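You operate a simulated robot arm through the tools that you are given. There is no shell and no other tool. Be economical: measure what you need, move in short steps, check, and stop when the job is done.

You are at the controls of a simulated robot arm. One attempt, no reset.

JOB
Turn the pressure dial to 2 bar. Fetch the small carton labelled "packers" from the far end of the back board and set it on the end table of the right bench. Take the small seals box and leave it on the front of the left bench. Take the blue pot and put it on the steel deck of the left bench. Put the orange cup on the end table of the right bench. Take the grey cup and leave it on the far end of the back board. Take the bucket and leave it on the front of the right bench. Push the bottom table drawer shut. Fetch the steel block with the largest size on its label from the middle shelf of the blue cabinet and set it on the white glass pane on the end table of the right bench. Stack the small box marked "pads" from the top of the brown bench on top of the small box labelled "plugs". Put one of the rags from the top of the blue cabinet on the front of the left bench. Shut the blue drawer. The order is free. Set down upright: small seals box, blue pot, orange cup, grey cup, bucket.

Only the result counts: the job must be done as asked and must still hold three seconds after the hand-in. Knocking over, shifting, dropping, spilling or breaking anything else fails it. A push-on lid holds only when it is set on centred and level and pressed home; a screw cap is set on level and turned clockwise until tight.

ROBOT AND FRAMES
A 7-joint arm with a two-finger parallel gripper on a trunk, on a base that drives. Base frame: it is fixed to the floor where the robot stands at the start and does not move with it; the origin is under the middle of the robot, x ahead of it, y to its left, z up. Units: m, rad, N and s.
With the tool pointing down near the work surface it reaches from about 0.1 to 0.64 m from the robot's upright axis, wherever it stands. Its first joint turns from -2.897 to 2.897 rad. Places, roughly: blue drawer [3.9, -1.6, 0.7]; blue pot [-1, 0.25, 1]; bottom table drawer [3.4, -0.1, 0.6]; bucket (13x13x20 cm) [1.6, 0.2, 0.9]; end table of the right bench [1.5, 0, 0.8]; far end of the back board [0.7, 0, 0.8]; front of the left bench (180x22 cm) [1.8, -3.5, 0.84]; front of the right bench (158x22 cm) [1.8, -1.42, 0.84]; glass pane (19x19x2 cm) [1.4, 0.3, 0.8]; grey cup (10x7x8 cm) [-1, -0.2, 0.9]; orange cup (10x7x8 cm) [-1, -0.1, 0.9]; pressure dial [0.5, 0.2, 0.9]; rag (8x6x3 cm) [3.9, -1.8, 0.9]; small box [3.75, -2.75, 1]; small carton [0.75, -0.25, 0.75]; small seals box [-1, 0.5, 1]; steel block [4, -1.5, 0.5]; steel deck of the left bench [1.3, -3.6, 0.8]. Payload 1.57 kg.
The tool frame sits at the grasp point between the pads (the TCP): z along the fingers, y along the line on which they close. The tips reach 0.03 m beyond it. The gripper opens to 0.08 m. The fingers are 0.017 m wide and 0.012 m thick; the gripper's body (0.04 by 0.082 m) begins 0.08 m behind the TCP.
Orientation is that of the tool frame in the base frame, as a unit quaternion [x, y, z, w]. With the fingers straight down and closing along the base's y, the tool's x points along the base's -x, its y along +y and its z along -z.

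CONTROLS
- The arm moves only by the tool jog_arm. Its argument "targets" is one flat list of numbers, 6 for each row, row after row: the shift along the tool's x, y, z in m, then the turn, a rotation vector about the tool's x, y, z in rad. In form: [x, y, z, ax, ay, az, x, y, z, ax, ay, az, ...]. A call has 1 to 8 rows; each row shifts and turns the commanded pose from where the row before left it, along the tool's axes as they then stand. "jaw" is the opening, from 0 (shut) to 1 (fully open), set as the call begins (left out, the last holds). Rows are played at 5 a second. More than 0.05 m and 0.15 rad between two rows, or a gripper value outside its range, and nothing of the call is played. Where a pose cannot be reached the arm comes as near as it can. A force on the tool above 40 N (or 10 N above the force at the start of the call, whichever is more), or a blocked arm, ends the call early, and 0.2 s more pass. The fingers move at their own pace (about 0.072 m/s each) and stop on an object; they squeeze with about 35 N. The grip force told is the motor's: it shows also when the fingers shut on nothing. Time passes only in rows, and 0.2 s behind the last, so rows that do not move let the fingers close. It gives the time, the measured TCP pose, the force on the tool (base axes), the opening and the grip force at its end, in the units of the frame above (readings bear some noise), with the torque about the TCP (base axes, N m) and any sound that the robot's microphone picked up, and new pictures: "show" is both (left out), scene, wrist or none.
- Cameras (640 x 400 px; columns grow to the right, rows downward): "scene" is now at [-0.0395, 0.1662, 1.3764]; the picture's right is [0.45, -0.89, 0.00], its down [-0.83, -0.42, -0.36] and it looks along [0.32, 0.16, -0.93] (base axes); focal length 214 px, centre (320, 200). "wrist" rides on the gripper at [0.072, -0.007, -0.122] in the tool frame; the picture's right is [0.09, 1.00, 0.00], its down [-0.84, 0.08, -0.54] and it looks along [-0.54, 0.05, 0.84] (tool axes); focal length 238 px, centre (320, 200). There is no depth. A picture from a camera that has moved, and an enlarged one, comes with that camera's place and axes in the base frame and with its lens.
- raise_lower(by): slides the trunk up (or, below 0, down) by that many m; the arm and the scene camera ride with it, the base frame stays. It gives what a move gives, with no picture.
- steer(legs): drives the robot by 1 to 6 legs, each [ahead, left, turn to the left] in m, m and rad, along the robot's own axes; the way and the turn of a leg run together, so that a leg with both is an arc; at most 1.5 m and 3.142 rad a leg. The arm and the cameras ride along, it lands a little off, and it stops where it bumps. It gives what a move gives, and a new picture of the scene camera.
- turn_head(pan, tilt): turns the head with the scene camera to pan (to the left, within 1.501 rad either way) and tilt (down, from -0.506 to 1.204), counted from straight ahead of the robot. It gives what a move gives, and a new picture of the scene camera.
- inspect(camera, box): a new picture of the part [left, top, right, bottom] of that camera's present view, enlarged. No time passes.
- hand_in(): hands the job in; it is judged then, once.

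Go step by step. Nothing tells you exact positions but the pictures and the camera data: compare them with the known pose of the tool, close in by small moves and look again before you grip or let go. The budget is 535 turns and 360 pictures, counting those below and the enlarged ones. Unless the task says otherwise, let go and move clear before handing in, and close with one line.

The tools are called as name(argument=value, ...) on one line, values as JSON. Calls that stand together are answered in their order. jog_arm: Moves the arm, as the interface text tells. Its arguments: {"type":"object","properties":{"targets":{"type":"array"},"jaw":{"type":"number"},"show":{"type":"string","enum":["both","scene","wrist","none"]}},"required":["targets"]} The other tools are called the same way: raise_lower (by) slides the trunk up or down; steer (legs) drives the base; turn_head (pan, tilt) turns the head that bears the scene camera; inspect (camera, box) takes an enlarged picture of a part of a camera's view; hand_in () hands the job in.

At the start:

```text
time_s: 0.0
position: [-0.237, 0.24, 1.2289]
tool_rot: [-0.001, 1.0, 0.0, 0.0]
force: [-0.3, 0.6, 0.6]
wrist_torque: [-0.02, 0.03, 0.01]
gripper_width: 0.0801
finger_force: 0.1
trunk travel left (down, up): [-0.075, 0.04]
robot x, y, heading: [0.0005, -0.0002, 0.0]
head pan, tilt: [0.469, 1.201]
```

scene: 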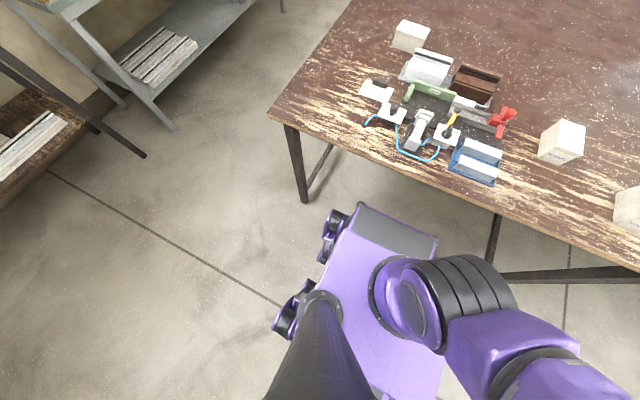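
wrist: 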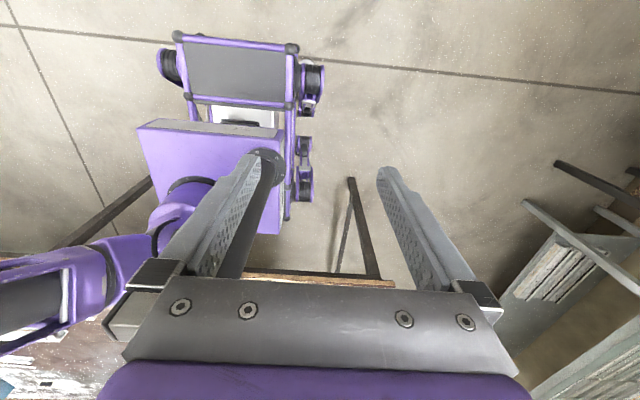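

I see a bench ahead with a dial assembly and boxes; the arm is folded to the back. First I look around.

turn_head(pan=0.0, tilt=0.5)

turn_head(pan=-1.2, tilt=0.4)

turn_head(pan=1.2, tilt=0.4)

```text
time_s: 1.1
position: [-0.2376, 0.2382, 1.2291]
tool_rot: [-0.001, 1.0, 0.001, 0.0]
force: [0.1, 0.6, -0.6]
wrist_torque: [0.02, 0.01, -0.01]
gripper_width: 0.0802
finger_force: 0.0
trunk travel left (down, up): [-0.075, 0.04]
robot x, y, heading: [0.0009, 0.0005, 0.002]
head pan, tilt: [0.0, 0.499]
camera scene: at [0.0016, 0.1409, 1.43], right [0.0, -1.0, 0.0], down [-0.48, 0.0, -0.88], along [0.88, 0.0, -0.48], focal length 214 px, centre (320, 200)
```

scene: 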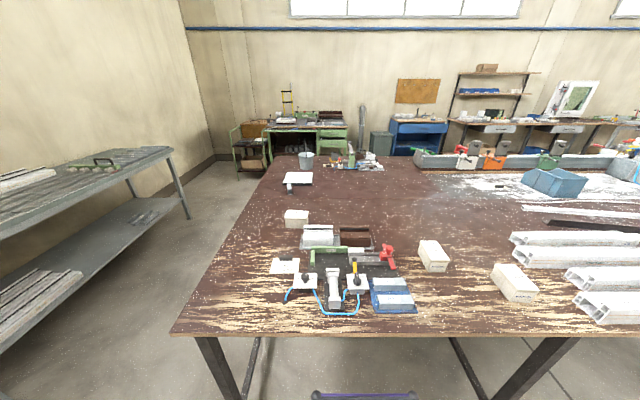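

```text
time_s: 2.5
position: [-0.2382, 0.238, 1.2269]
tool_rot: [-0.002, 1.0, 0.0, 0.003]
force: [0.7, -0.2, 0.3]
wrist_torque: [0.02, -0.01, 0.01]
gripper_width: 0.08
finger_force: 0.0
trunk travel left (down, up): [-0.075, 0.04]
robot x, y, heading: [0.0001, -0.0025, 0.001]
head pan, tilt: [-1.201, 0.4]
camera scene: at [-0.0131, 0.0883, 1.4396], right [-0.57, -0.82, 0.0], down [-0.32, 0.22, -0.92], along [0.76, -0.52, -0.39], focal length 214 px, centre (320, 200)
```

scene: 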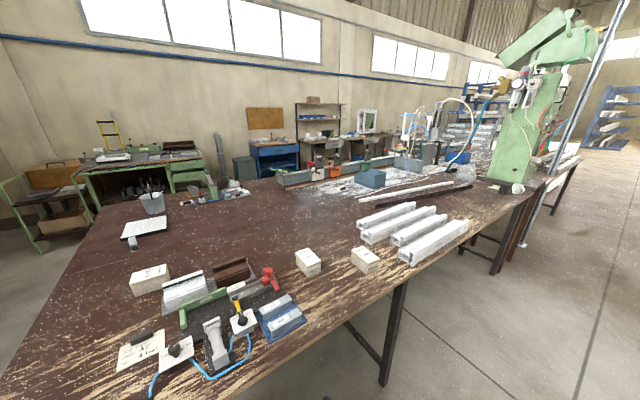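

```text
time_s: 4.7
position: [-0.2422, 0.2384, 1.2281]
tool_rot: [-0.007, 1.0, 0.002, 0.003]
force: [0.5, -0.6, -0.5]
wrist_torque: [-0.01, 0.01, -0.04]
gripper_width: 0.0802
finger_force: 0.0
trunk travel left (down, up): [-0.075, 0.04]
robot x, y, heading: [-0.0007, -0.0031, -0.004]
head pan, tilt: [1.201, 0.4]
camera scene: at [-0.0269, 0.2094, 1.4399], right [0.74, -0.67, 0.0], down [-0.26, -0.28, -0.92], along [0.62, 0.68, -0.38], focal length 214 px, centre (320, 200)
```

scene: 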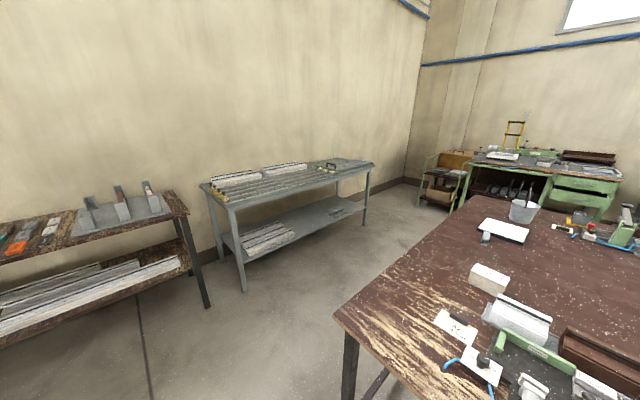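

turn_head(pan=0.0, tilt=0.6)

inspect(camera="scene", box=[240, 190, 440, 315])

inspect(camera="scene", box=[220, 80, 420, 205])

inspect(camera="scene", box=[400, 20, 640, 170])

```text
time_s: 6.1
position: [-0.2366, 0.2403, 1.2273]
tool_rot: [0.0, 1.0, 0.001, 0.0]
force: [0.1, 0.5, -0.4]
wrist_torque: [0.02, 0.0, 0.03]
gripper_width: 0.0799
finger_force: 0.0
trunk travel left (down, up): [-0.075, 0.04]
robot x, y, heading: [-0.0011, -0.0001, 0.004]
head pan, tilt: [0.0, 0.6]
camera scene: at [-0.001, 0.141, 1.421], right [0.0, -1.0, 0.0], down [-0.56, 0.0, -0.83], along [0.83, 0.0, -0.56], focal length 214 px, centre (320, 200)
```

scene: 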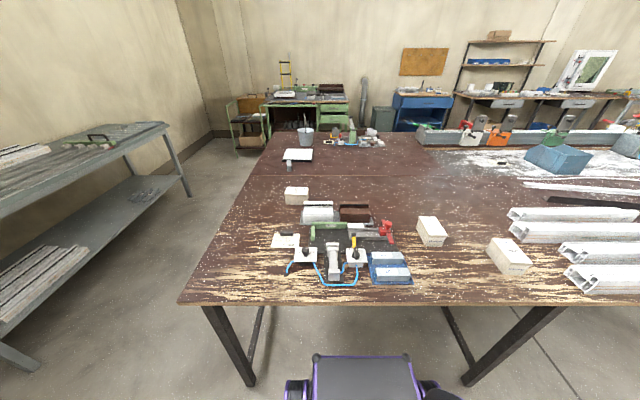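

```text
3.20 times, centred on (340, 252) of scene
camera zoom: at [-0.001, 0.141, 1.421], right [0.0, -1.0, 0.0], down [-0.56, 0.0, -0.83], along [0.83, 0.0, -0.56], focal length 686 px, centre (256, 32)
```

zoom: 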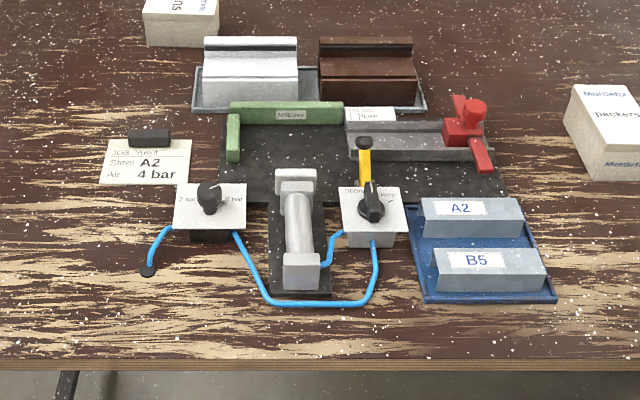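

```text
3.20 times, centred on (320, 142) of scene
camera zoom: at [-0.001, 0.141, 1.421], right [0.0, -1.0, 0.0], down [-0.56, 0.0, -0.83], along [0.83, 0.0, -0.56], focal length 686 px, centre (320, 384)
```

zoom: 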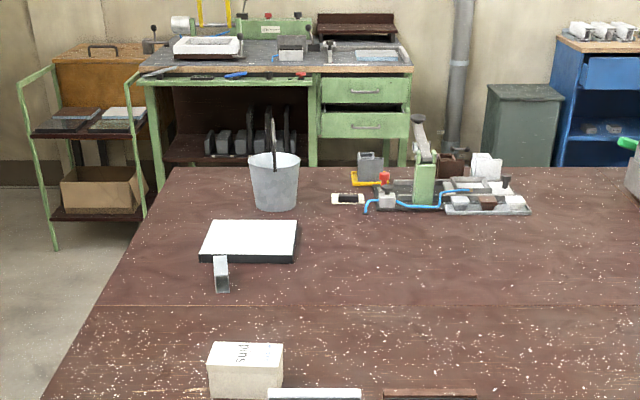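

```text
2.67 times, centred on (520, 95) of scene
camera zoom: at [-0.001, 0.141, 1.421], right [0.0, -1.0, 0.0], down [-0.56, 0.0, -0.83], along [0.83, 0.0, -0.56], focal length 572 px, centre (-213, 480)
```

zoom: 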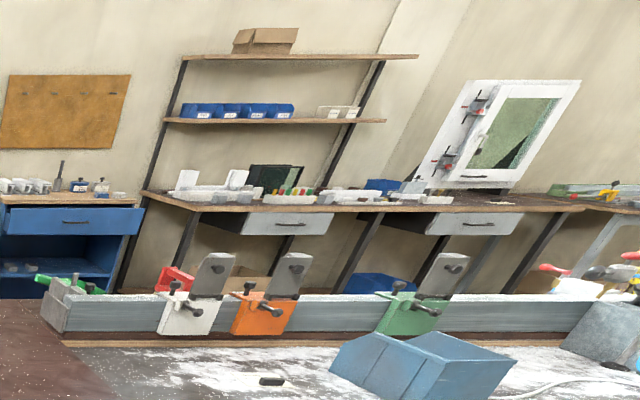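

jog_arm(targets=[-0.045, 0.02, 0, 0, 0, 0, -0.045, 0.02, 0, 0, 0, 0, -0.045, 0.02, 0, 0, 0, 0, -0.048, 0.012, 0, 0, 0, 0, -0.049, 0.005, 0, 0, 0, 0, -0.049, 0, 0, 0, 0, 0, -0.049, 0, 0, 0, 0, 0, -0.049, 0, 0, 0, 0, 0], show="none")

jog_arm(targets=[-0.045, 0, 0, 0, 0, 0, -0.045, -0.01, 0.01, 0, 0, 0, -0.045, -0.01, 0.02, 0, 0, 0, -0.045, -0.01, 0.02, 0, 0, 0, -0.045, -0.01, 0.02, 0, 0, 0, -0.02, -0.01, 0.03, 0, 0, 0], show="both")

```text
time_s: 7.2
position: [-0.0928, 0.3019, 1.2299]
tool_rot: [-0.053, 0.994, 0.026, 0.091]
force: [-0.2, -0.7, -0.1]
wrist_torque: [-0.04, -0.03, -0.01]
gripper_width: 0.0798
finger_force: 0.2
trunk travel left (down, up): [-0.075, 0.04]
robot x, y, heading: [-0.0018, -0.0002, -0.002]
head pan, tilt: [0.0, 0.6]
stopped in row 5: the arm was blocked; the commanded pose is now the measured one
```

```text
refused: row 3 steps farther than a row can; nothing moved
```

turn_head(pan=1.0, tilt=1.0)

inspect(camera="wrist", box=[0, 0, 640, 400])

```text
time_s: 8.5
position: [-0.0931, 0.3022, 1.2309]
tool_rot: [-0.055, 0.994, 0.027, 0.092]
force: [-0.2, 0.4, 0.4]
wrist_torque: [0.01, 0.03, -0.02]
gripper_width: 0.08
finger_force: 0.0
trunk travel left (down, up): [-0.075, 0.04]
robot x, y, heading: [0.0004, -0.0006, -0.003]
head pan, tilt: [1.0, 1.0]
camera scene: at [-0.0194, 0.1404, 1.3894], right [-0.01, -1.0, 0.0], down [-0.84, 0.01, -0.55], along [0.55, 0.0, -0.84], focal length 214 px, centre (320, 200)
```

scene: 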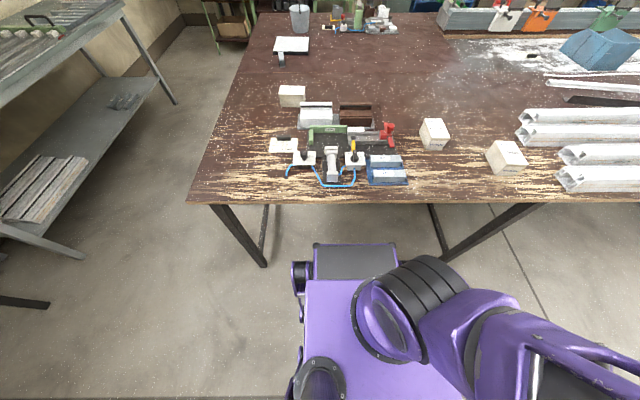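

```text
1.00 times, centred on (320, 200) of wrist (not enlarged: the box is as wide or as high as the picture)
camera zoom: at [-0.1848, 0.2807, 1.3364], right [-0.2, 0.98, 0.03], down [0.71, 0.13, 0.69], along [0.67, 0.16, -0.72], focal length 238 px, centre (320, 200)
```

zoom: 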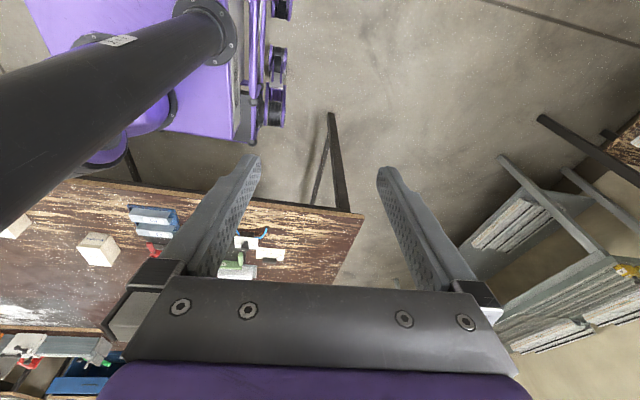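

The arm wraps behind the camera mast, so it must come around the right side. I back up and go clockwise.

jog_arm(targets=[0.04, -0.015, 0, 0.027, 0.092, 0.055, 0.04, -0.015, 0, 0.027, 0.092, 0.055, 0.045, -0.015, 0, 0, 0, 0, 0.04, -0.025, 0, 0, 0, 0, 0.03, -0.035, 0, 0, 0, 0, 0.02, -0.04, 0, 0, 0, 0, 0, -0.045, 0, 0, 0, 0, 0, -0.045, 0, 0, 0, 0], show="none")

jog_arm(targets=[0, -0.045, 0, 0, 0, 0, 0, -0.045, 0, 0, 0, 0, 0, -0.045, 0, 0, 0, 0, 0, -0.045, 0, 0, 0, 0, -0.02, -0.04, 0, 0, 0, 0, -0.03, -0.035, 0, 0, 0, 0, -0.03, -0.035, 0, 0, 0, 0, -0.03, -0.035, 0, 0, 0, 0], show="none")

```text
time_s: 10.3
position: [-0.3047, 0.0626, 1.2184]
tool_rot: [0.003, 1.0, -0.001, -0.002]
force: [0.0, 0.9, 0.2]
wrist_torque: [-0.09, -0.02, -0.05]
gripper_width: 0.0801
finger_force: 0.2
trunk travel left (down, up): [-0.075, 0.04]
robot x, y, heading: [-0.0021, -0.0019, -0.0]
head pan, tilt: [1.0, 1.0]
```

```text
time_s: 12.1
position: [-0.1945, -0.2627, 1.2199]
tool_rot: [0.004, 1.0, -0.001, -0.002]
force: [-0.1, 0.1, 0.7]
wrist_torque: [0.02, 0.0, 0.0]
gripper_width: 0.0802
finger_force: 0.1
trunk travel left (down, up): [-0.075, 0.04]
robot x, y, heading: [0.0, -0.0004, 0.004]
head pan, tilt: [1.0, 1.0]
```

jog_arm(targets=[-0.045, -0.02, 0, 0, 0, 0, -0.045, -0.02, 0, 0, 0, 0, -0.049, 0, 0, 0, 0, 0, -0.049, 0, 0, 0, 0, 0, -0.049, 0, 0, 0, 0, 0, -0.049, 0, 0, 0, 0, 0, -0.045, 0.02, 0, 0, 0, 0, -0.045, 0.02, 0, 0, 0, 0], show="none")

jog_arm(targets=[-0.04, 0.025, 0, 0, 0, 0, -0.04, 0.025, 0, 0, 0, 0, -0.035, 0.035, 0, 0, 0, 0, -0.03, 0.035, 0, 0, 0, 0, -0.03, 0.035, 0, 0, 0, 0, -0.02, 0.04, 0, 0, 0, 0, -0.01, 0.04, 0, 0, 0, 0, -0.01, 0.04, 0, 0, 0, 0], show="both")

```text
time_s: 13.9
position: [0.029, -0.1217, 1.1229]
tool_rot: [0.003, 1.0, -0.001, -0.001]
force: [0.3, 0.0, 0.8]
wrist_torque: [0.02, 0.0, -0.02]
gripper_width: 0.0799
finger_force: 0.1
out of reach, approached as far as the arm can: row 1, 2, 3, 4, 5, 6, 7, 8
trunk travel left (down, up): [-0.075, 0.04]
robot x, y, heading: [-0.0038, 0.0002, -0.0]
head pan, tilt: [1.0, 1.0]
```

```text
time_s: 14.2
position: [0.0361, -0.1083, 1.1219]
tool_rot: [-0.003, 1.0, -0.006, -0.013]
force: [-1.1, -24.1, -3.5]
wrist_torque: [-0.74, 0.0, -0.12]
gripper_width: 0.0593
finger_force: 0.0
out of reach, approached as far as the arm can: row 1
trunk travel left (down, up): [-0.075, 0.04]
robot x, y, heading: [0.0026, -0.0016, -0.005]
head pan, tilt: [1.0, 1.0]
stopped in row 1: the force on the tool passed its limit at 58 N (the readings are from after the stop); the commanded pose is now the measured one
camera scene: at [-0.0523, 0.1987, 1.3891], right [0.84, -0.54, 0.0], down [-0.45, -0.71, -0.54], along [0.29, 0.46, -0.84], focal length 214 px, centre (320, 200)
camera wrist: at [-0.0333, -0.1139, 1.2447], right [-0.1, 0.99, -0.01], down [0.85, 0.09, 0.52], along [0.52, 0.04, -0.85], focal length 238 px, centre (320, 200)
```

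scene: 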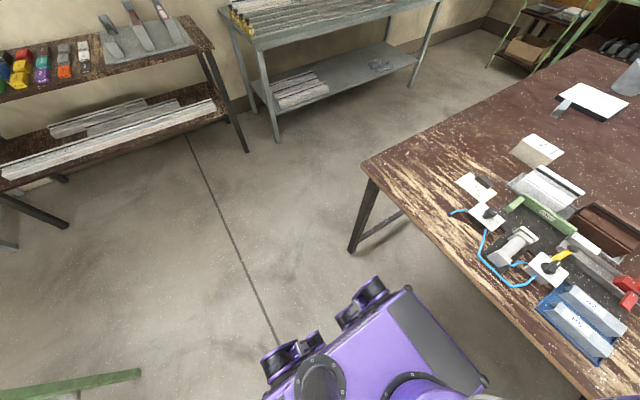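
wrist: 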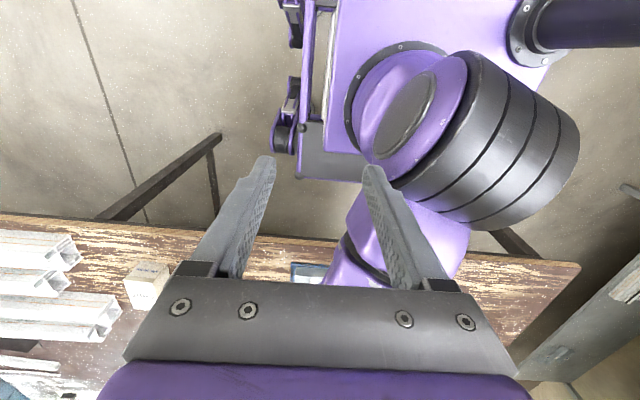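

jog_arm(targets=[0, -0.03, 0, 0, 0, 0, 0, -0.03, 0, 0, 0, 0], show="none")

turn_head(pan=-0.5, tilt=1.2)

```text
time_s: 14.8
position: [0.0164, -0.1561, 1.115]
tool_rot: [-0.002, 1.0, -0.005, -0.013]
force: [-0.3, 0.5, -0.3]
wrist_torque: [-0.02, 0.05, 0.01]
gripper_width: 0.0802
finger_force: 0.0
out of reach, approached as far as the arm can: row 1, 2
trunk travel left (down, up): [-0.075, 0.04]
robot x, y, heading: [0.0012, 0.0007, -0.002]
head pan, tilt: [1.0, 1.0]
```

```text
time_s: 16.4
position: [0.0168, -0.1557, 1.1144]
tool_rot: [-0.003, 1.0, -0.004, -0.013]
force: [0.5, 0.5, 0.2]
wrist_torque: [0.02, -0.02, -0.01]
gripper_width: 0.08
finger_force: 0.0
trunk travel left (down, up): [-0.075, 0.04]
robot x, y, heading: [-0.0018, 0.0014, -0.004]
head pan, tilt: [-0.499, 1.201]
camera scene: at [-0.0404, 0.114, 1.3764], right [-0.48, -0.88, 0.0], down [-0.82, 0.45, -0.36], along [0.32, -0.17, -0.93], focal length 214 px, centre (320, 200)
```

scene: 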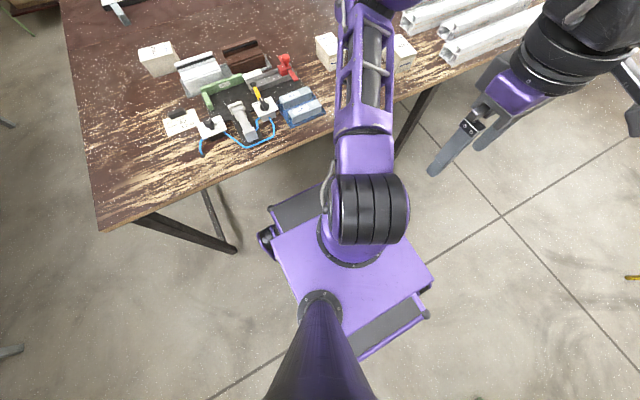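

jog_arm(targets=[0, -0.03, 0, 0, 0, 0.15, -0.0045, -0.0297, 0, 0, 0, 0.15, -0.0089, -0.0287, 0, 0, 0, 0.15, -0.013, -0.027, 0, 0, 0, 0.15, -0.0169, -0.0248, 0, 0, 0, 0.15, -0.0204, -0.022, 0, 0, 0, 0.15], show="scene")

```text
time_s: 17.9
position: [-0.1107, -0.1036, 1.0821]
tool_rot: [0.434, 0.901, -0.01, -0.009]
force: [0.3, 0.1, -0.4]
wrist_torque: [0.01, 0.02, 0.02]
gripper_width: 0.0802
finger_force: 0.2
out of reach, approached as far as the arm can: row 1, 2, 3, 4, 5, 6
trunk travel left (down, up): [-0.075, 0.04]
robot x, y, heading: [0.0024, 0.0008, -0.002]
head pan, tilt: [-0.499, 1.201]
camera scene: at [-0.0402, 0.114, 1.3764], right [-0.48, -0.88, 0.0], down [-0.82, 0.45, -0.36], along [0.32, -0.17, -0.93], focal length 214 px, centre (320, 200)
```

scene: 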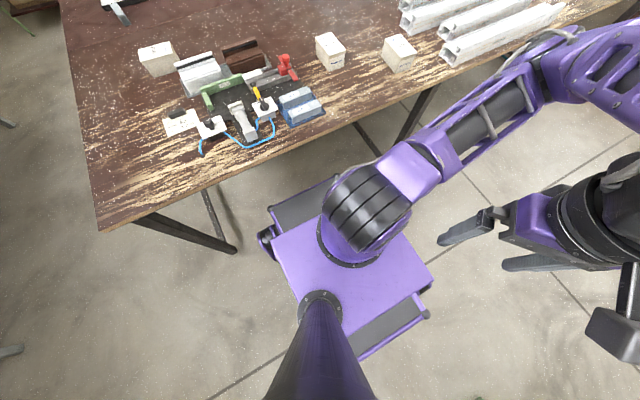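

jog_arm(targets=[-0.0432, -0.0164, 0.016, 0, 0, 0, -0.0432, -0.0164, 0.016, 0, 0, 0, -0.0432, -0.0164, 0.016, 0, 0, 0, -0.0432, -0.0164, 0.016, 0, 0, 0, -0.0432, -0.0164, 0.016, 0, 0, 0, -0.0432, -0.0164, 0.016, 0, 0, 0, -0.0432, -0.0164, 0.016, 0, 0, 0, -0.0432, -0.0164, 0.016, 0, 0, 0], show="scene")

```text
time_s: 19.6
position: [-0.1069, -0.1016, 1.0796]
tool_rot: [0.432, 0.902, -0.011, -0.008]
force: [0.5, 0.1, 0.2]
wrist_torque: [-0.02, 0.01, 0.03]
gripper_width: 0.0803
finger_force: 0.1
out of reach, approached as far as the arm can: row 1, 2, 3, 4, 5, 6, 7, 8
trunk travel left (down, up): [-0.075, 0.04]
robot x, y, heading: [-0.0006, 0.0002, 0.003]
head pan, tilt: [-0.499, 1.201]
camera scene: at [-0.0404, 0.114, 1.3764], right [-0.48, -0.88, 0.0], down [-0.82, 0.45, -0.36], along [0.32, -0.17, -0.93], focal length 214 px, centre (320, 200)
```

scene: 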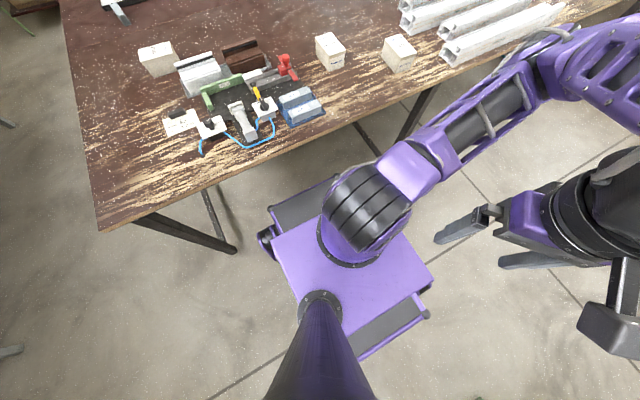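

jog_arm(targets=[0, 0, 0, 0, 0, 0.15, 0, 0, 0, 0, 0, 0.15, 0, 0, 0, 0, 0, 0.15, 0, 0, 0, 0, 0, 0.15], show="scene")

```text
time_s: 20.6
position: [-0.1003, -0.032, 1.0838]
tool_rot: [0.679, 0.734, -0.012, -0.007]
force: [-6.2, -0.6, 5.7]
wrist_torque: [0.03, -0.3, 0.02]
gripper_width: 0.0747
finger_force: 0.1
out of reach, approached as far as the arm can: row 1, 2, 3, 4
trunk travel left (down, up): [-0.075, 0.04]
robot x, y, heading: [0.0004, 0.0026, 0.0]
head pan, tilt: [-0.499, 1.201]
camera scene: at [-0.0403, 0.1139, 1.3764], right [-0.48, -0.88, 0.0], down [-0.82, 0.45, -0.36], along [0.32, -0.17, -0.93], focal length 214 px, centre (320, 200)
```

scene: 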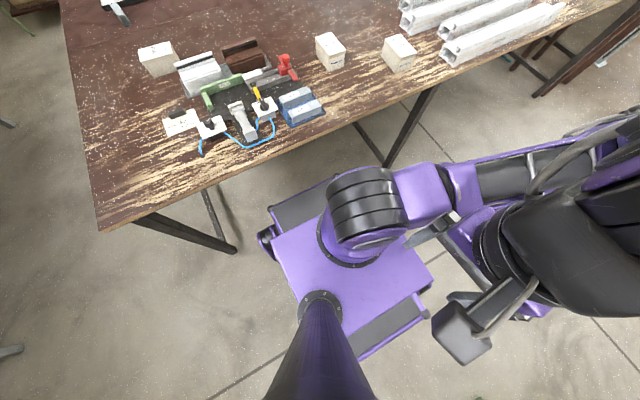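

jog_arm(targets=[-0.0085, -0.0207, -0.03, 0, 0, -0.15, -0.0053, -0.0217, -0.03, 0, 0, -0.15, -0.002, -0.0223, -0.03, 0, 0, -0.15, 0, 0, -0.03, 0, 0, -0.15, 0, 0, -0.03, 0, 0, -0.15], show="scene")

```text
time_s: 21.9
position: [-0.1546, -0.0514, 1.2309]
tool_rot: [0.362, 0.932, -0.007, -0.01]
force: [0.0, -0.3, 0.1]
wrist_torque: [0.02, -0.01, -0.01]
gripper_width: 0.0798
finger_force: 0.1
out of reach, approached as far as the arm can: row 1, 3
trunk travel left (down, up): [-0.075, 0.04]
robot x, y, heading: [-0.002, 0.0026, -0.005]
head pan, tilt: [-0.499, 1.201]
camera scene: at [-0.0409, 0.0614, 1.4431], right [-0.85, -0.52, 0.0], down [-0.18, 0.3, -0.94], along [0.49, -0.8, -0.35], focal length 214 px, centre (320, 200)
```

scene: 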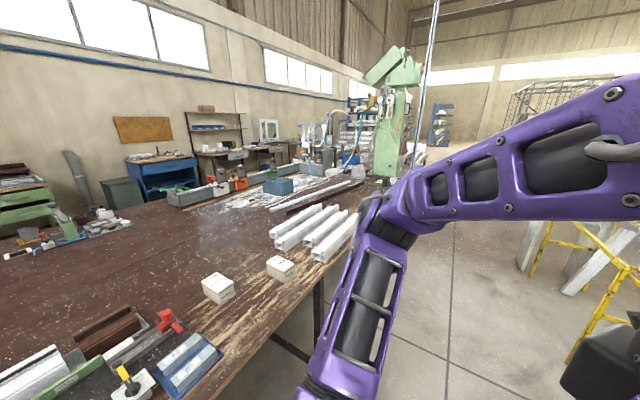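

turn_head(pan=1.2, tilt=0.6)

jog_arm(targets=[0, 0, -0.04, 0, 0, 0, 0, 0, -0.04, 0, 0, 0, -0.025, -0.037, -0.01, 0, 0, 0], show="none")

```text
time_s: 23.6
position: [-0.1526, -0.0519, 1.2308]
tool_rot: [0.363, 0.932, -0.007, -0.01]
force: [0.8, 0.2, 0.1]
wrist_torque: [0.05, 0.01, 0.01]
gripper_width: 0.0798
finger_force: 0.0
trunk travel left (down, up): [-0.075, 0.04]
robot x, y, heading: [0.0005, 0.0012, -0.001]
head pan, tilt: [1.201, 0.6]
camera scene: at [-0.0414, 0.0613, 1.4416], right [-0.86, -0.52, 0.0], down [-0.19, 0.31, -0.93], along [0.48, -0.8, -0.36], focal length 214 px, centre (320, 200)
```

scene: 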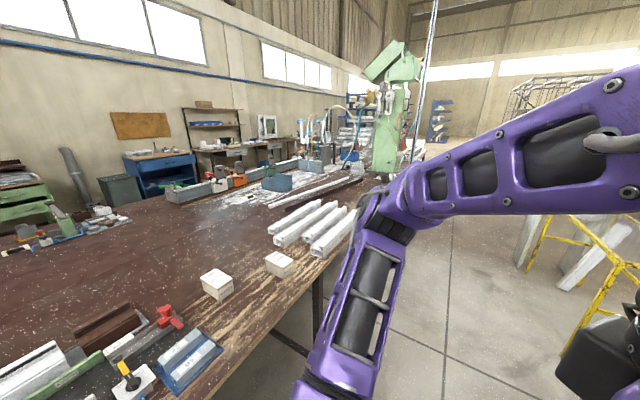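

```text
time_s: 24.1
position: [-0.1556, -0.0442, 1.2696]
tool_rot: [0.349, 0.937, -0.002, -0.006]
force: [-0.1, -0.2, -0.1]
wrist_torque: [0.04, 0.01, 0.01]
gripper_width: 0.0799
finger_force: 0.0
out of reach, approached as far as the arm can: row 1, 2
trunk travel left (down, up): [-0.075, 0.04]
robot x, y, heading: [0.0016, -0.0026, 0.002]
head pan, tilt: [1.201, 0.6]
stopped in row 2: the force on the tool passed its limit at 47 N (the readings are from after the stop); the commanded pose is now the measured one
```

jog_arm(targets=[0.003, -0.042, 0, 0, 0, 0, 0.003, -0.042, 0, 0, 0, 0, 0.003, -0.021, 0, 0, 0, -0.14, 0, 0, 0, 0, 0, -0.14, 0, 0, 0, 0, 0, -0.14, 0, 0, 0, 0, 0, -0.14, 0, 0, 0, 0, 0, -0.14], show="both")

```text
time_s: 25.7
position: [-0.2312, -0.0793, 1.2431]
tool_rot: [0.008, 1.0, -0.002, -0.009]
force: [0.5, -0.6, 0.2]
wrist_torque: [0.0, 0.01, 0.01]
gripper_width: 0.0801
finger_force: 0.0
out of reach, approached as far as the arm can: row 1, 2
trunk travel left (down, up): [-0.075, 0.04]
robot x, y, heading: [0.0049, -0.0011, 0.001]
head pan, tilt: [1.201, 0.6]
camera scene: at [-0.0575, 0.2232, 1.421], right [0.93, -0.36, 0.0], down [-0.2, -0.53, -0.83], along [0.3, 0.77, -0.56], focal length 214 px, centre (320, 200)
camera wrist: at [-0.3017, -0.085, 1.3653], right [-0.08, 1.0, 0.0], down [0.85, 0.07, 0.53], along [0.53, 0.04, -0.85], focal length 238 px, centre (320, 200)
```

scene: 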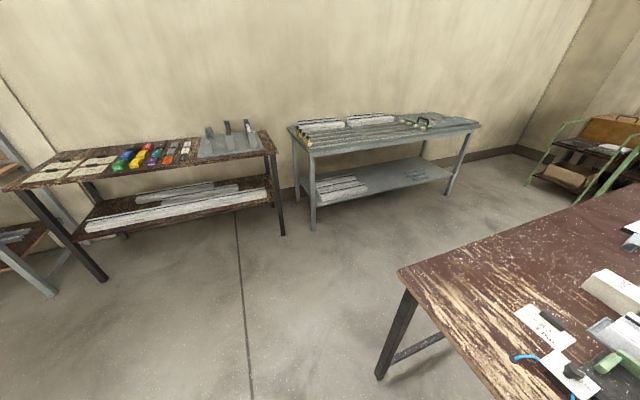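
wrist: 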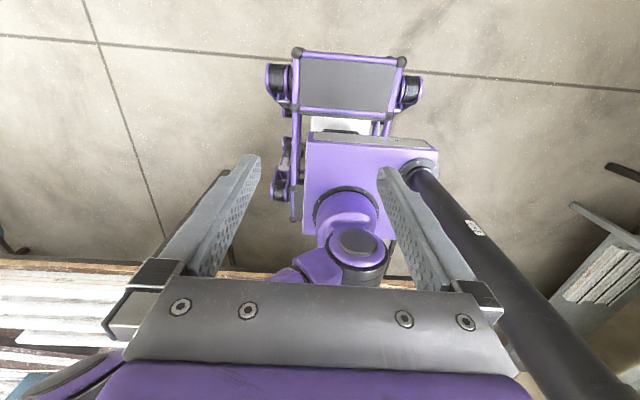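

jog_arm(targets=[0, 0, -0.03, 0, 0, 0, 0, 0, -0.03, 0, 0, 0, 0, 0, -0.03, 0, 0, 0, -0.04, 0, 0, 0, 0, 0, -0.04, 0, 0, 0, 0, 0, -0.04, 0, 0, 0, 0, 0, -0.04, 0, 0, 0, 0, 0], show="wrist")

```text
time_s: 27.3
position: [-0.0863, -0.0737, 1.305]
tool_rot: [0.009, 1.0, -0.002, -0.009]
force: [-0.3, -0.7, 0.4]
wrist_torque: [0.02, -0.03, -0.05]
gripper_width: 0.08
finger_force: 0.0
out of reach, approached as far as the arm can: row 6, 7
trunk travel left (down, up): [-0.075, 0.04]
robot x, y, heading: [-0.0015, 0.0012, 0.001]
head pan, tilt: [1.201, 0.6]
camera wrist: at [-0.1556, -0.0787, 1.4279], right [-0.07, 1.0, 0.0], down [0.85, 0.06, 0.53], along [0.53, 0.04, -0.85], focal length 238 px, centre (320, 200)
```

wrist: 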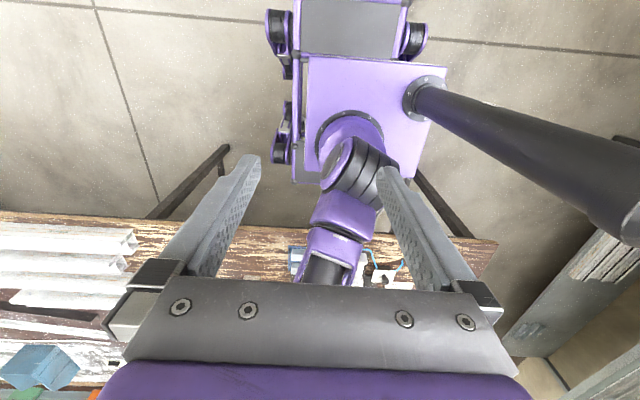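

jog_arm(targets=[0, 0, 0, 0, 0, 0.14, 0, 0, 0, 0, 0, 0.14, 0, 0, 0, 0, 0, 0.14, 0, 0, 0, 0, 0, 0.14, 0, 0, 0, 0, 0, 0.14, 0, 0, 0, 0, 0, 0.14, 0, 0, 0, 0, 0, 0.14], show="wrist")

```text
time_s: 28.9
position: [-0.1108, -0.0152, 1.2431]
tool_rot: [0.479, 0.878, -0.005, -0.008]
force: [0.3, 0.0, 0.4]
wrist_torque: [-0.01, 0.03, -0.01]
gripper_width: 0.0796
finger_force: 0.0
out of reach, approached as far as the arm can: row 1, 2, 3, 4, 5, 6, 7
trunk travel left (down, up): [-0.075, 0.04]
robot x, y, heading: [0.0019, -0.0003, -0.0]
head pan, tilt: [1.201, 0.6]
camera wrist: at [-0.1539, 0.0423, 1.3646], right [0.79, 0.62, -0.02], down [0.53, -0.66, 0.53], along [0.32, -0.43, -0.85], focal length 238 px, centre (320, 200)
```

wrist: 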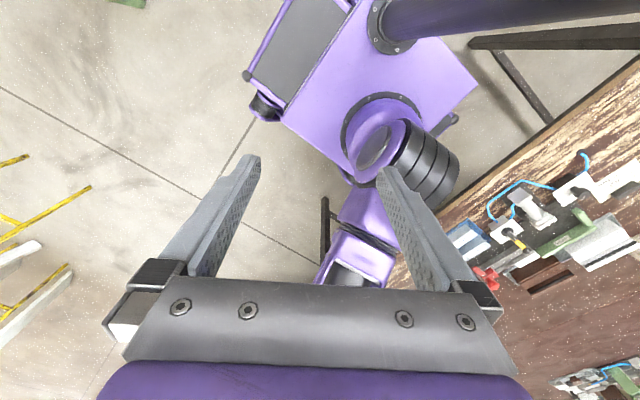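

jog_arm(targets=[0, 0, 0, 0, 0, -0.14, 0, 0, 0, 0, 0, -0.14, 0, 0, 0, 0, 0, -0.14, 0, 0, 0, 0, 0, -0.14, 0, 0, 0, 0, 0, -0.14, 0, 0, 0, 0, 0, -0.14, 0, 0, 0, 0, 0, -0.14, 0.04, 0, 0, 0, 0, 0], show="none")

jog_arm(targets=[0.045, 0, 0, 0, 0, 0, 0.045, 0, 0, 0, 0, 0], show="wrist")

```text
time_s: 30.7
position: [-0.152, -0.0121, 1.2434]
tool_rot: [0.008, 1.0, -0.001, -0.009]
force: [-0.3, 0.7, 0.3]
wrist_torque: [0.02, 0.01, -0.01]
gripper_width: 0.0801
finger_force: 0.1
trunk travel left (down, up): [-0.075, 0.04]
robot x, y, heading: [-0.0002, 0.0016, -0.001]
head pan, tilt: [1.201, 0.6]
```

```text
time_s: 31.3
position: [-0.2425, -0.0121, 1.2458]
tool_rot: [0.008, 1.0, -0.001, -0.009]
force: [-0.1, -0.1, 0.0]
wrist_torque: [0.02, 0.02, 0.01]
gripper_width: 0.0801
finger_force: 0.1
trunk travel left (down, up): [-0.075, 0.04]
robot x, y, heading: [-0.0032, -0.0003, -0.002]
head pan, tilt: [1.201, 0.6]
camera wrist: at [-0.3124, -0.0174, 1.3683], right [-0.07, 1.0, 0.0], down [0.85, 0.06, 0.53], along [0.53, 0.04, -0.85], focal length 238 px, centre (320, 200)
```

wrist: 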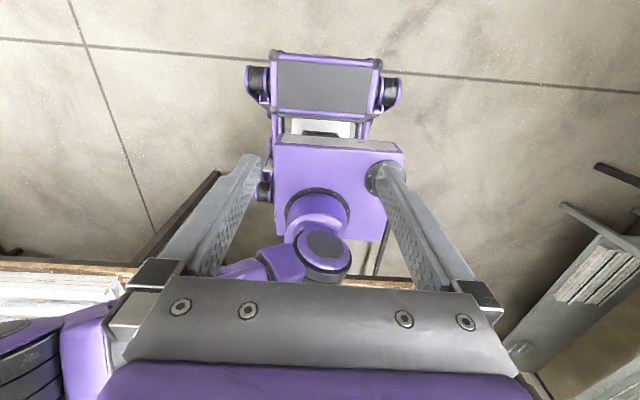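

jog_arm(targets=[0.0295, 0, -0.025, 0, 0.14, 0, 0.033, 0, -0.0248, 0, 0.14, 0, 0.0364, 0, -0.024, 0, 0.14, 0, 0.0397, 0, -0.0228, 0, 0.14, 0, 0.0428, 0, -0.0212, 0, 0.14, 0, 0.0424, 0, -0.0153, 0, 0.14, 0, 0.0444, 0, -0.0133, 0, 0.14, 0, 0.0461, 0, -0.0111, 0, 0.14, 0], show="wrist")

```text
time_s: 33.1
position: [-0.4336, -0.0066, 1.5388]
tool_rot: [0.009, 0.842, 0.003, -0.54]
force: [0.0, -0.3, 0.1]
wrist_torque: [0.01, -0.01, 0.0]
gripper_width: 0.0801
finger_force: 0.0
trunk travel left (down, up): [-0.075, 0.04]
robot x, y, heading: [0.0015, 0.0006, 0.002]
head pan, tilt: [1.201, 0.6]
camera wrist: at [-0.3537, -0.0145, 1.6547], right [-0.02, 1.0, 0.08], down [0.84, 0.06, -0.53], along [-0.54, 0.06, -0.84], focal length 238 px, centre (320, 200)
```

wrist: 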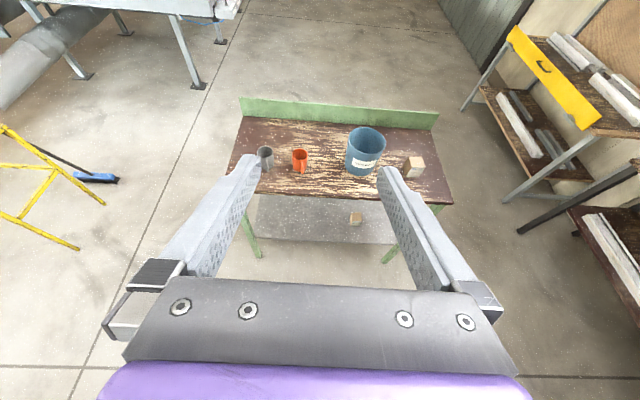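

jog_arm(targets=[0.001, 0, -0.037, 0, 0.1, 0, 0.004, 0, -0.037, 0, 0.1, 0, 0.007, 0, -0.037, 0, 0.1, 0], show="none")

jog_arm(targets=[0, 0.044, -0.003, -0.1386, 0, 0.0196, 0, 0.044, -0.003, -0.1386, 0, 0.0196, 0, 0.044, -0.003, -0.1386, 0, 0.0196, 0, 0.044, -0.003, -0.1386, 0, 0.0196], show="wrist")

```text
time_s: 33.9
position: [-0.3332, -0.0083, 1.5878]
tool_rot: [0.01, 0.752, 0.006, -0.659]
force: [-0.3, 1.1, 0.3]
wrist_torque: [0.03, -0.01, 0.03]
gripper_width: 0.0802
finger_force: 0.0
trunk travel left (down, up): [-0.075, 0.04]
robot x, y, heading: [0.0, -0.0013, 0.004]
head pan, tilt: [1.201, 0.6]
```

```text
time_s: 34.9
position: [-0.2818, 0.1592, 1.5882]
tool_rot: [0.217, 0.722, 0.186, -0.63]
force: [0.2, -0.5, 0.4]
wrist_torque: [0.04, -0.02, 0.04]
gripper_width: 0.0802
finger_force: 0.1
trunk travel left (down, up): [-0.075, 0.04]
robot x, y, heading: [0.0001, -0.0, -0.002]
head pan, tilt: [1.201, 0.6]
camera wrist: at [-0.1925, 0.0917, 1.6755], right [0.54, 0.84, 0.09], down [0.58, -0.3, -0.76], along [-0.61, 0.45, -0.65], focal length 238 px, centre (320, 200)
```

wrist: 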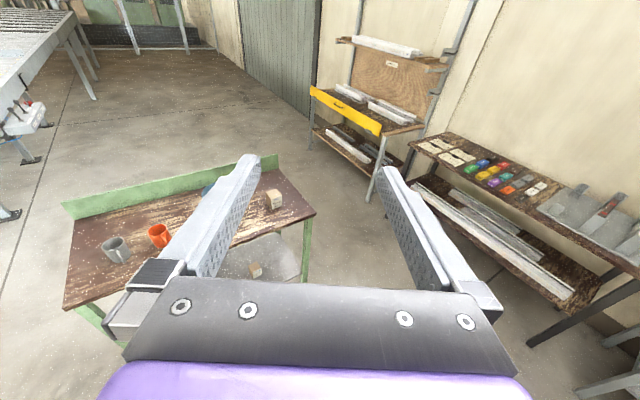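

Working. I continue the swing around over the mast.

jog_arm(targets=[0, 0.044, -0.003, -0.1386, 0, 0.0196, 0, 0.044, -0.003, -0.1386, 0, 0.0196, 0, 0.044, -0.003, -0.1386, 0, 0.0196, 0, 0.044, -0.003, -0.1386, 0, 0.0196, 0, 0.044, -0.003, -0.1386, 0, 0.0196, 0, 0.044, -0.003, -0.1386, 0, 0.0196], show="none")

jog_arm(targets=[0, 0.044, -0.003, -0.1386, 0, 0.0196, 0, 0.044, -0.003, -0.1386, 0, 0.0196, 0, 0.044, -0.003, -0.1386, 0, 0.0196, 0, 0.044, -0.003, -0.1386, 0, 0.0196, 0, 0.044, -0.003, -0.1386, 0, 0.0196, 0, 0.044, -0.003, -0.1386, 0, 0.0196], show="wrist")

```text
time_s: 36.3
position: [-0.0662, 0.2972, 1.5882]
tool_rot: [0.494, 0.571, 0.426, -0.498]
force: [0.5, -0.3, -0.1]
wrist_torque: [0.01, 0.0, 0.01]
gripper_width: 0.08
finger_force: 0.0
trunk travel left (down, up): [-0.075, 0.04]
robot x, y, heading: [0.0014, -0.0005, 0.003]
head pan, tilt: [1.201, 0.6]
```

```text
time_s: 37.7
position: [0.1819, 0.2297, 1.5891]
tool_rot: [0.685, 0.322, 0.591, -0.28]
force: [-0.8, 0.2, 0.1]
wrist_torque: [-0.02, -0.03, 0.02]
gripper_width: 0.0801
finger_force: 0.0
trunk travel left (down, up): [-0.075, 0.04]
robot x, y, heading: [-0.0022, -0.002, 0.001]
head pan, tilt: [1.201, 0.6]
camera wrist: at [0.1067, 0.1487, 1.6774], right [0.78, -0.62, 0.09], down [-0.36, -0.56, -0.75], along [0.52, 0.55, -0.66], focal length 238 px, centre (320, 200)
```

wrist: 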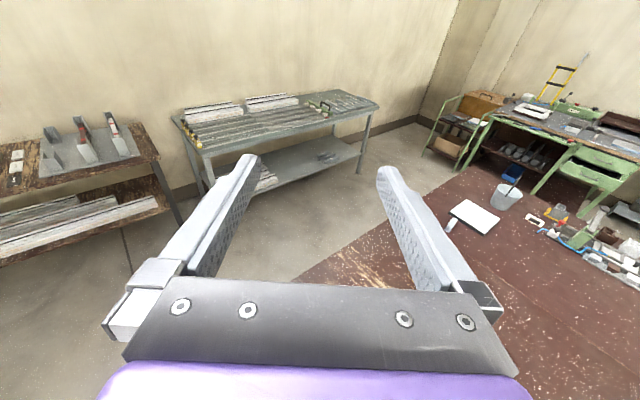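

jog_arm(targets=[0, 0.044, -0.003, -0.1386, 0, 0.0196, 0, 0.044, -0.003, -0.1386, 0, 0.0196, 0, 0.044, -0.003, -0.1386, 0, 0.0196, 0, 0.044, -0.003, -0.1386, 0, 0.0196, 0, 0.044, -0.003, -0.1386, 0, 0.0196, 0, 0.044, -0.003, -0.1386, 0, 0.0196], show="none")

jog_arm(targets=[-0.02, 0, 0.01, 0, -0.14, 0, -0.02, 0, 0.01, 0, -0.14, 0, -0.02, 0, 0.01, 0, -0.14, 0, -0.02, 0, 0.01, 0, -0.14, 0, -0.02, 0, 0.02, 0, -0.14, 0, -0.02, 0, 0.03, 0, -0.14, 0, -0.02, 0, 0.03, 0, -0.14, 0, -0.01, 0, 0.03, 0, -0.14, 0], show="none")

turn_head(pan=0, tilt=0.8)

```text
time_s: 39.1
position: [0.293, 0.0007, 1.5942]
tool_rot: [0.755, 0.019, 0.656, -0.017]
force: [-0.6, 0.1, 0.3]
wrist_torque: [0.01, 0.0, 0.0]
gripper_width: 0.0801
finger_force: 0.0
trunk travel left (down, up): [-0.075, 0.04]
robot x, y, heading: [-0.0039, 0.0013, -0.002]
head pan, tilt: [1.201, 0.6]
```

```text
time_s: 40.1
position: [0.2909, 0.0452, 1.5261]
tool_rot: [0.881, 0.085, 0.465, -0.034]
force: [-0.1, 0.1, -0.4]
wrist_torque: [0.0, -0.02, 0.02]
gripper_width: 0.0802
finger_force: 0.1
trunk travel left (down, up): [-0.075, 0.04]
robot x, y, heading: [0.001, -0.0018, -0.004]
head pan, tilt: [1.201, 0.6]
stopped in row 4: the arm was blocked; the commanded pose is now the measured one
```

```text
time_s: 41.5
position: [0.2905, 0.046, 1.5261]
tool_rot: [0.88, 0.084, 0.465, -0.033]
force: [1.0, -0.1, 0.8]
wrist_torque: [-0.01, -0.01, 0.01]
gripper_width: 0.08
finger_force: 0.1
trunk travel left (down, up): [-0.075, 0.04]
robot x, y, heading: [0.0001, -0.0038, -0.001]
head pan, tilt: [0.0, 0.799]
camera scene: at [-0.03, 0.1966, 1.4056], right [0.68, -0.73, 0.0], down [-0.51, -0.48, -0.71], along [0.52, 0.49, -0.7], focal length 214 px, centre (320, 200)
```

scene: 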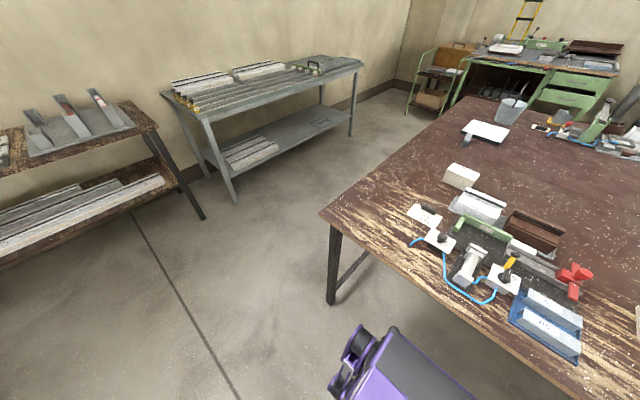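

jog_arm(targets=[0.025, 0.015, 0.025, 0, 0, 0, 0.025, 0.015, 0.025, 0, 0, 0, 0.019, 0.015, 0.027, 0, 0, 0, 0.019, 0, 0.027, 0, 0, 0], show="none")

turn_head(pan=0, tilt=0.9)

```text
time_s: 42.5
position: [0.4353, 0.0231, 1.5388]
tool_rot: [0.882, 0.083, 0.463, -0.033]
force: [-1.6, 0.1, 0.0]
wrist_torque: [0.0, -0.02, -0.02]
gripper_width: 0.0799
finger_force: 0.2
trunk travel left (down, up): [-0.075, 0.04]
robot x, y, heading: [0.0024, 0.0009, 0.0]
head pan, tilt: [0.0, 0.799]
```

```text
time_s: 43.1
position: [0.4338, 0.0231, 1.5381]
tool_rot: [0.882, 0.083, 0.463, -0.033]
force: [-0.6, 0.2, 0.4]
wrist_torque: [0.01, 0.01, 0.0]
gripper_width: 0.0801
finger_force: 0.0
trunk travel left (down, up): [-0.075, 0.04]
robot x, y, heading: [0.0001, -0.0019, 0.002]
head pan, tilt: [0.0, 0.901]
camera scene: at [-0.0539, 0.2078, 1.3967], right [0.88, -0.47, 0.0], down [-0.37, -0.69, -0.63], along [0.29, 0.55, -0.78], focal length 214 px, centre (320, 200)
```

scene: 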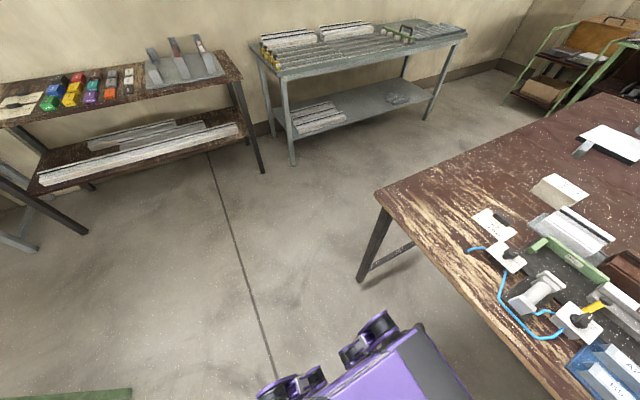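

jog_arm(targets=[-0.025, 0, 0.017, 0, -0.14, 0, -0.022, 0, 0.02, 0, -0.14, 0, -0.019, 0, 0.023, 0, -0.14, 0, -0.016, 0, 0.026, 0, -0.14, 0, -0.012, 0, 0.028, 0, -0.14, 0, -0.008, 0, 0.029, 0, -0.14, 0, -0.004, 0, 0.03, 0, -0.13, 0], show="wrist")

turn_head(pan=0, tilt=0.8)

```text
time_s: 44.7
position: [0.4336, 0.0203, 1.3272]
tool_rot: [0.996, 0.09, -0.002, 0.01]
force: [-0.8, 0.0, 0.7]
wrist_torque: [-0.02, -0.03, 0.01]
gripper_width: 0.08
finger_force: 0.1
trunk travel left (down, up): [-0.075, 0.04]
robot x, y, heading: [-0.0003, 0.0036, 0.0]
head pan, tilt: [0.0, 0.901]
camera wrist: at [0.5034, 0.0418, 1.4485], right [0.27, -0.96, 0.02], down [-0.81, -0.21, 0.55], along [-0.52, -0.16, -0.84], focal length 238 px, centre (320, 200)
```

wrist: 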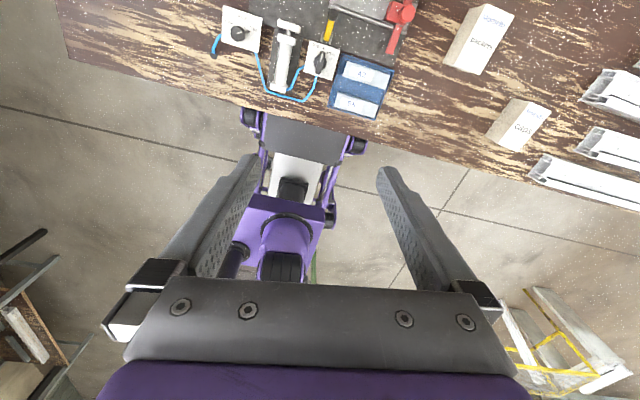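

```text
time_s: 45.4
position: [0.4337, 0.0203, 1.3267]
tool_rot: [0.996, 0.089, -0.002, 0.009]
force: [-0.3, -0.9, -0.4]
wrist_torque: [0.0, 0.0, -0.01]
gripper_width: 0.0799
finger_force: 0.0
trunk travel left (down, up): [-0.075, 0.04]
robot x, y, heading: [0.0025, -0.0018, -0.006]
head pan, tilt: [0.0, 0.799]
camera scene: at [-0.0221, 0.1795, 1.3992], right [0.5, -0.87, 0.0], down [-0.66, -0.38, -0.65], along [0.56, 0.32, -0.76], focal length 214 px, centre (320, 200)
```

scene: 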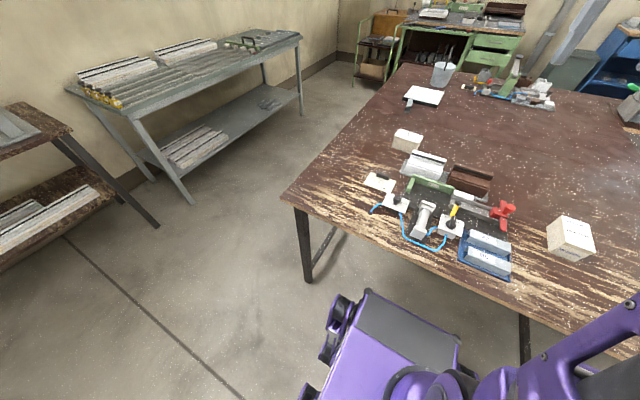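

turn_head(pan=0.1, tilt=0.85)

inspect(camera="wrist", box=[200, 0, 360, 100])

inspect(camera="scene", box=[250, 120, 410, 220])

```text
time_s: 46.1
position: [0.4351, 0.0193, 1.3264]
tool_rot: [0.996, 0.089, -0.001, 0.01]
force: [0.3, -0.5, 0.1]
wrist_torque: [-0.02, -0.04, -0.02]
gripper_width: 0.0799
finger_force: 0.0
trunk travel left (down, up): [-0.075, 0.04]
robot x, y, heading: [-0.0014, 0.0003, -0.001]
head pan, tilt: [0.099, 0.85]
camera scene: at [-0.0221, 0.1795, 1.3993], right [0.5, -0.87, 0.0], down [-0.66, -0.38, -0.65], along [0.57, 0.32, -0.76], focal length 214 px, centre (320, 200)
```

scene: 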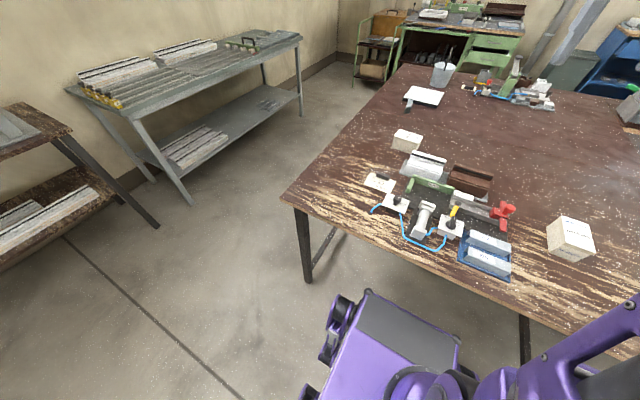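

```text
4.00 times, centred on (280, 50) of wrist
camera zoom: at [0.5041, 0.0415, 1.4482], right [0.27, -0.96, 0.02], down [-0.81, -0.21, 0.55], along [-0.52, -0.16, -0.84], focal length 953 px, centre (480, 800)
```

zoom: 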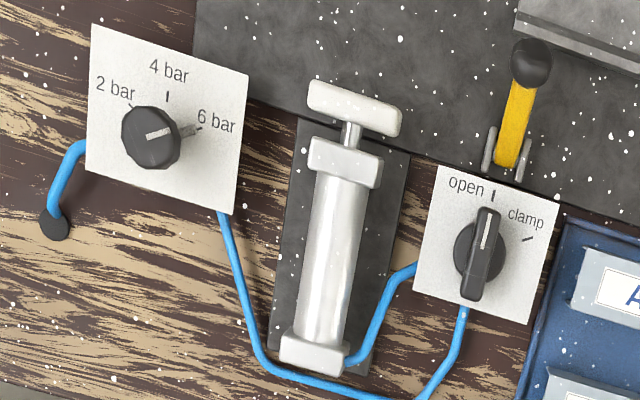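

```text
4.00 times, centred on (330, 170) of scene
camera zoom: at [-0.0221, 0.1795, 1.3993], right [0.5, -0.87, 0.0], down [-0.66, -0.38, -0.65], along [0.57, 0.32, -0.76], focal length 858 px, centre (280, 320)
```

zoom: 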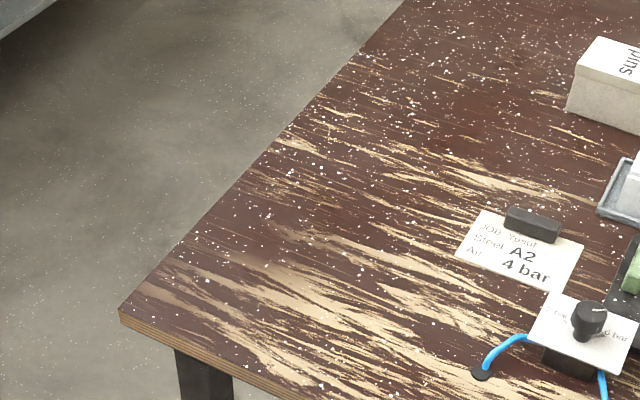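

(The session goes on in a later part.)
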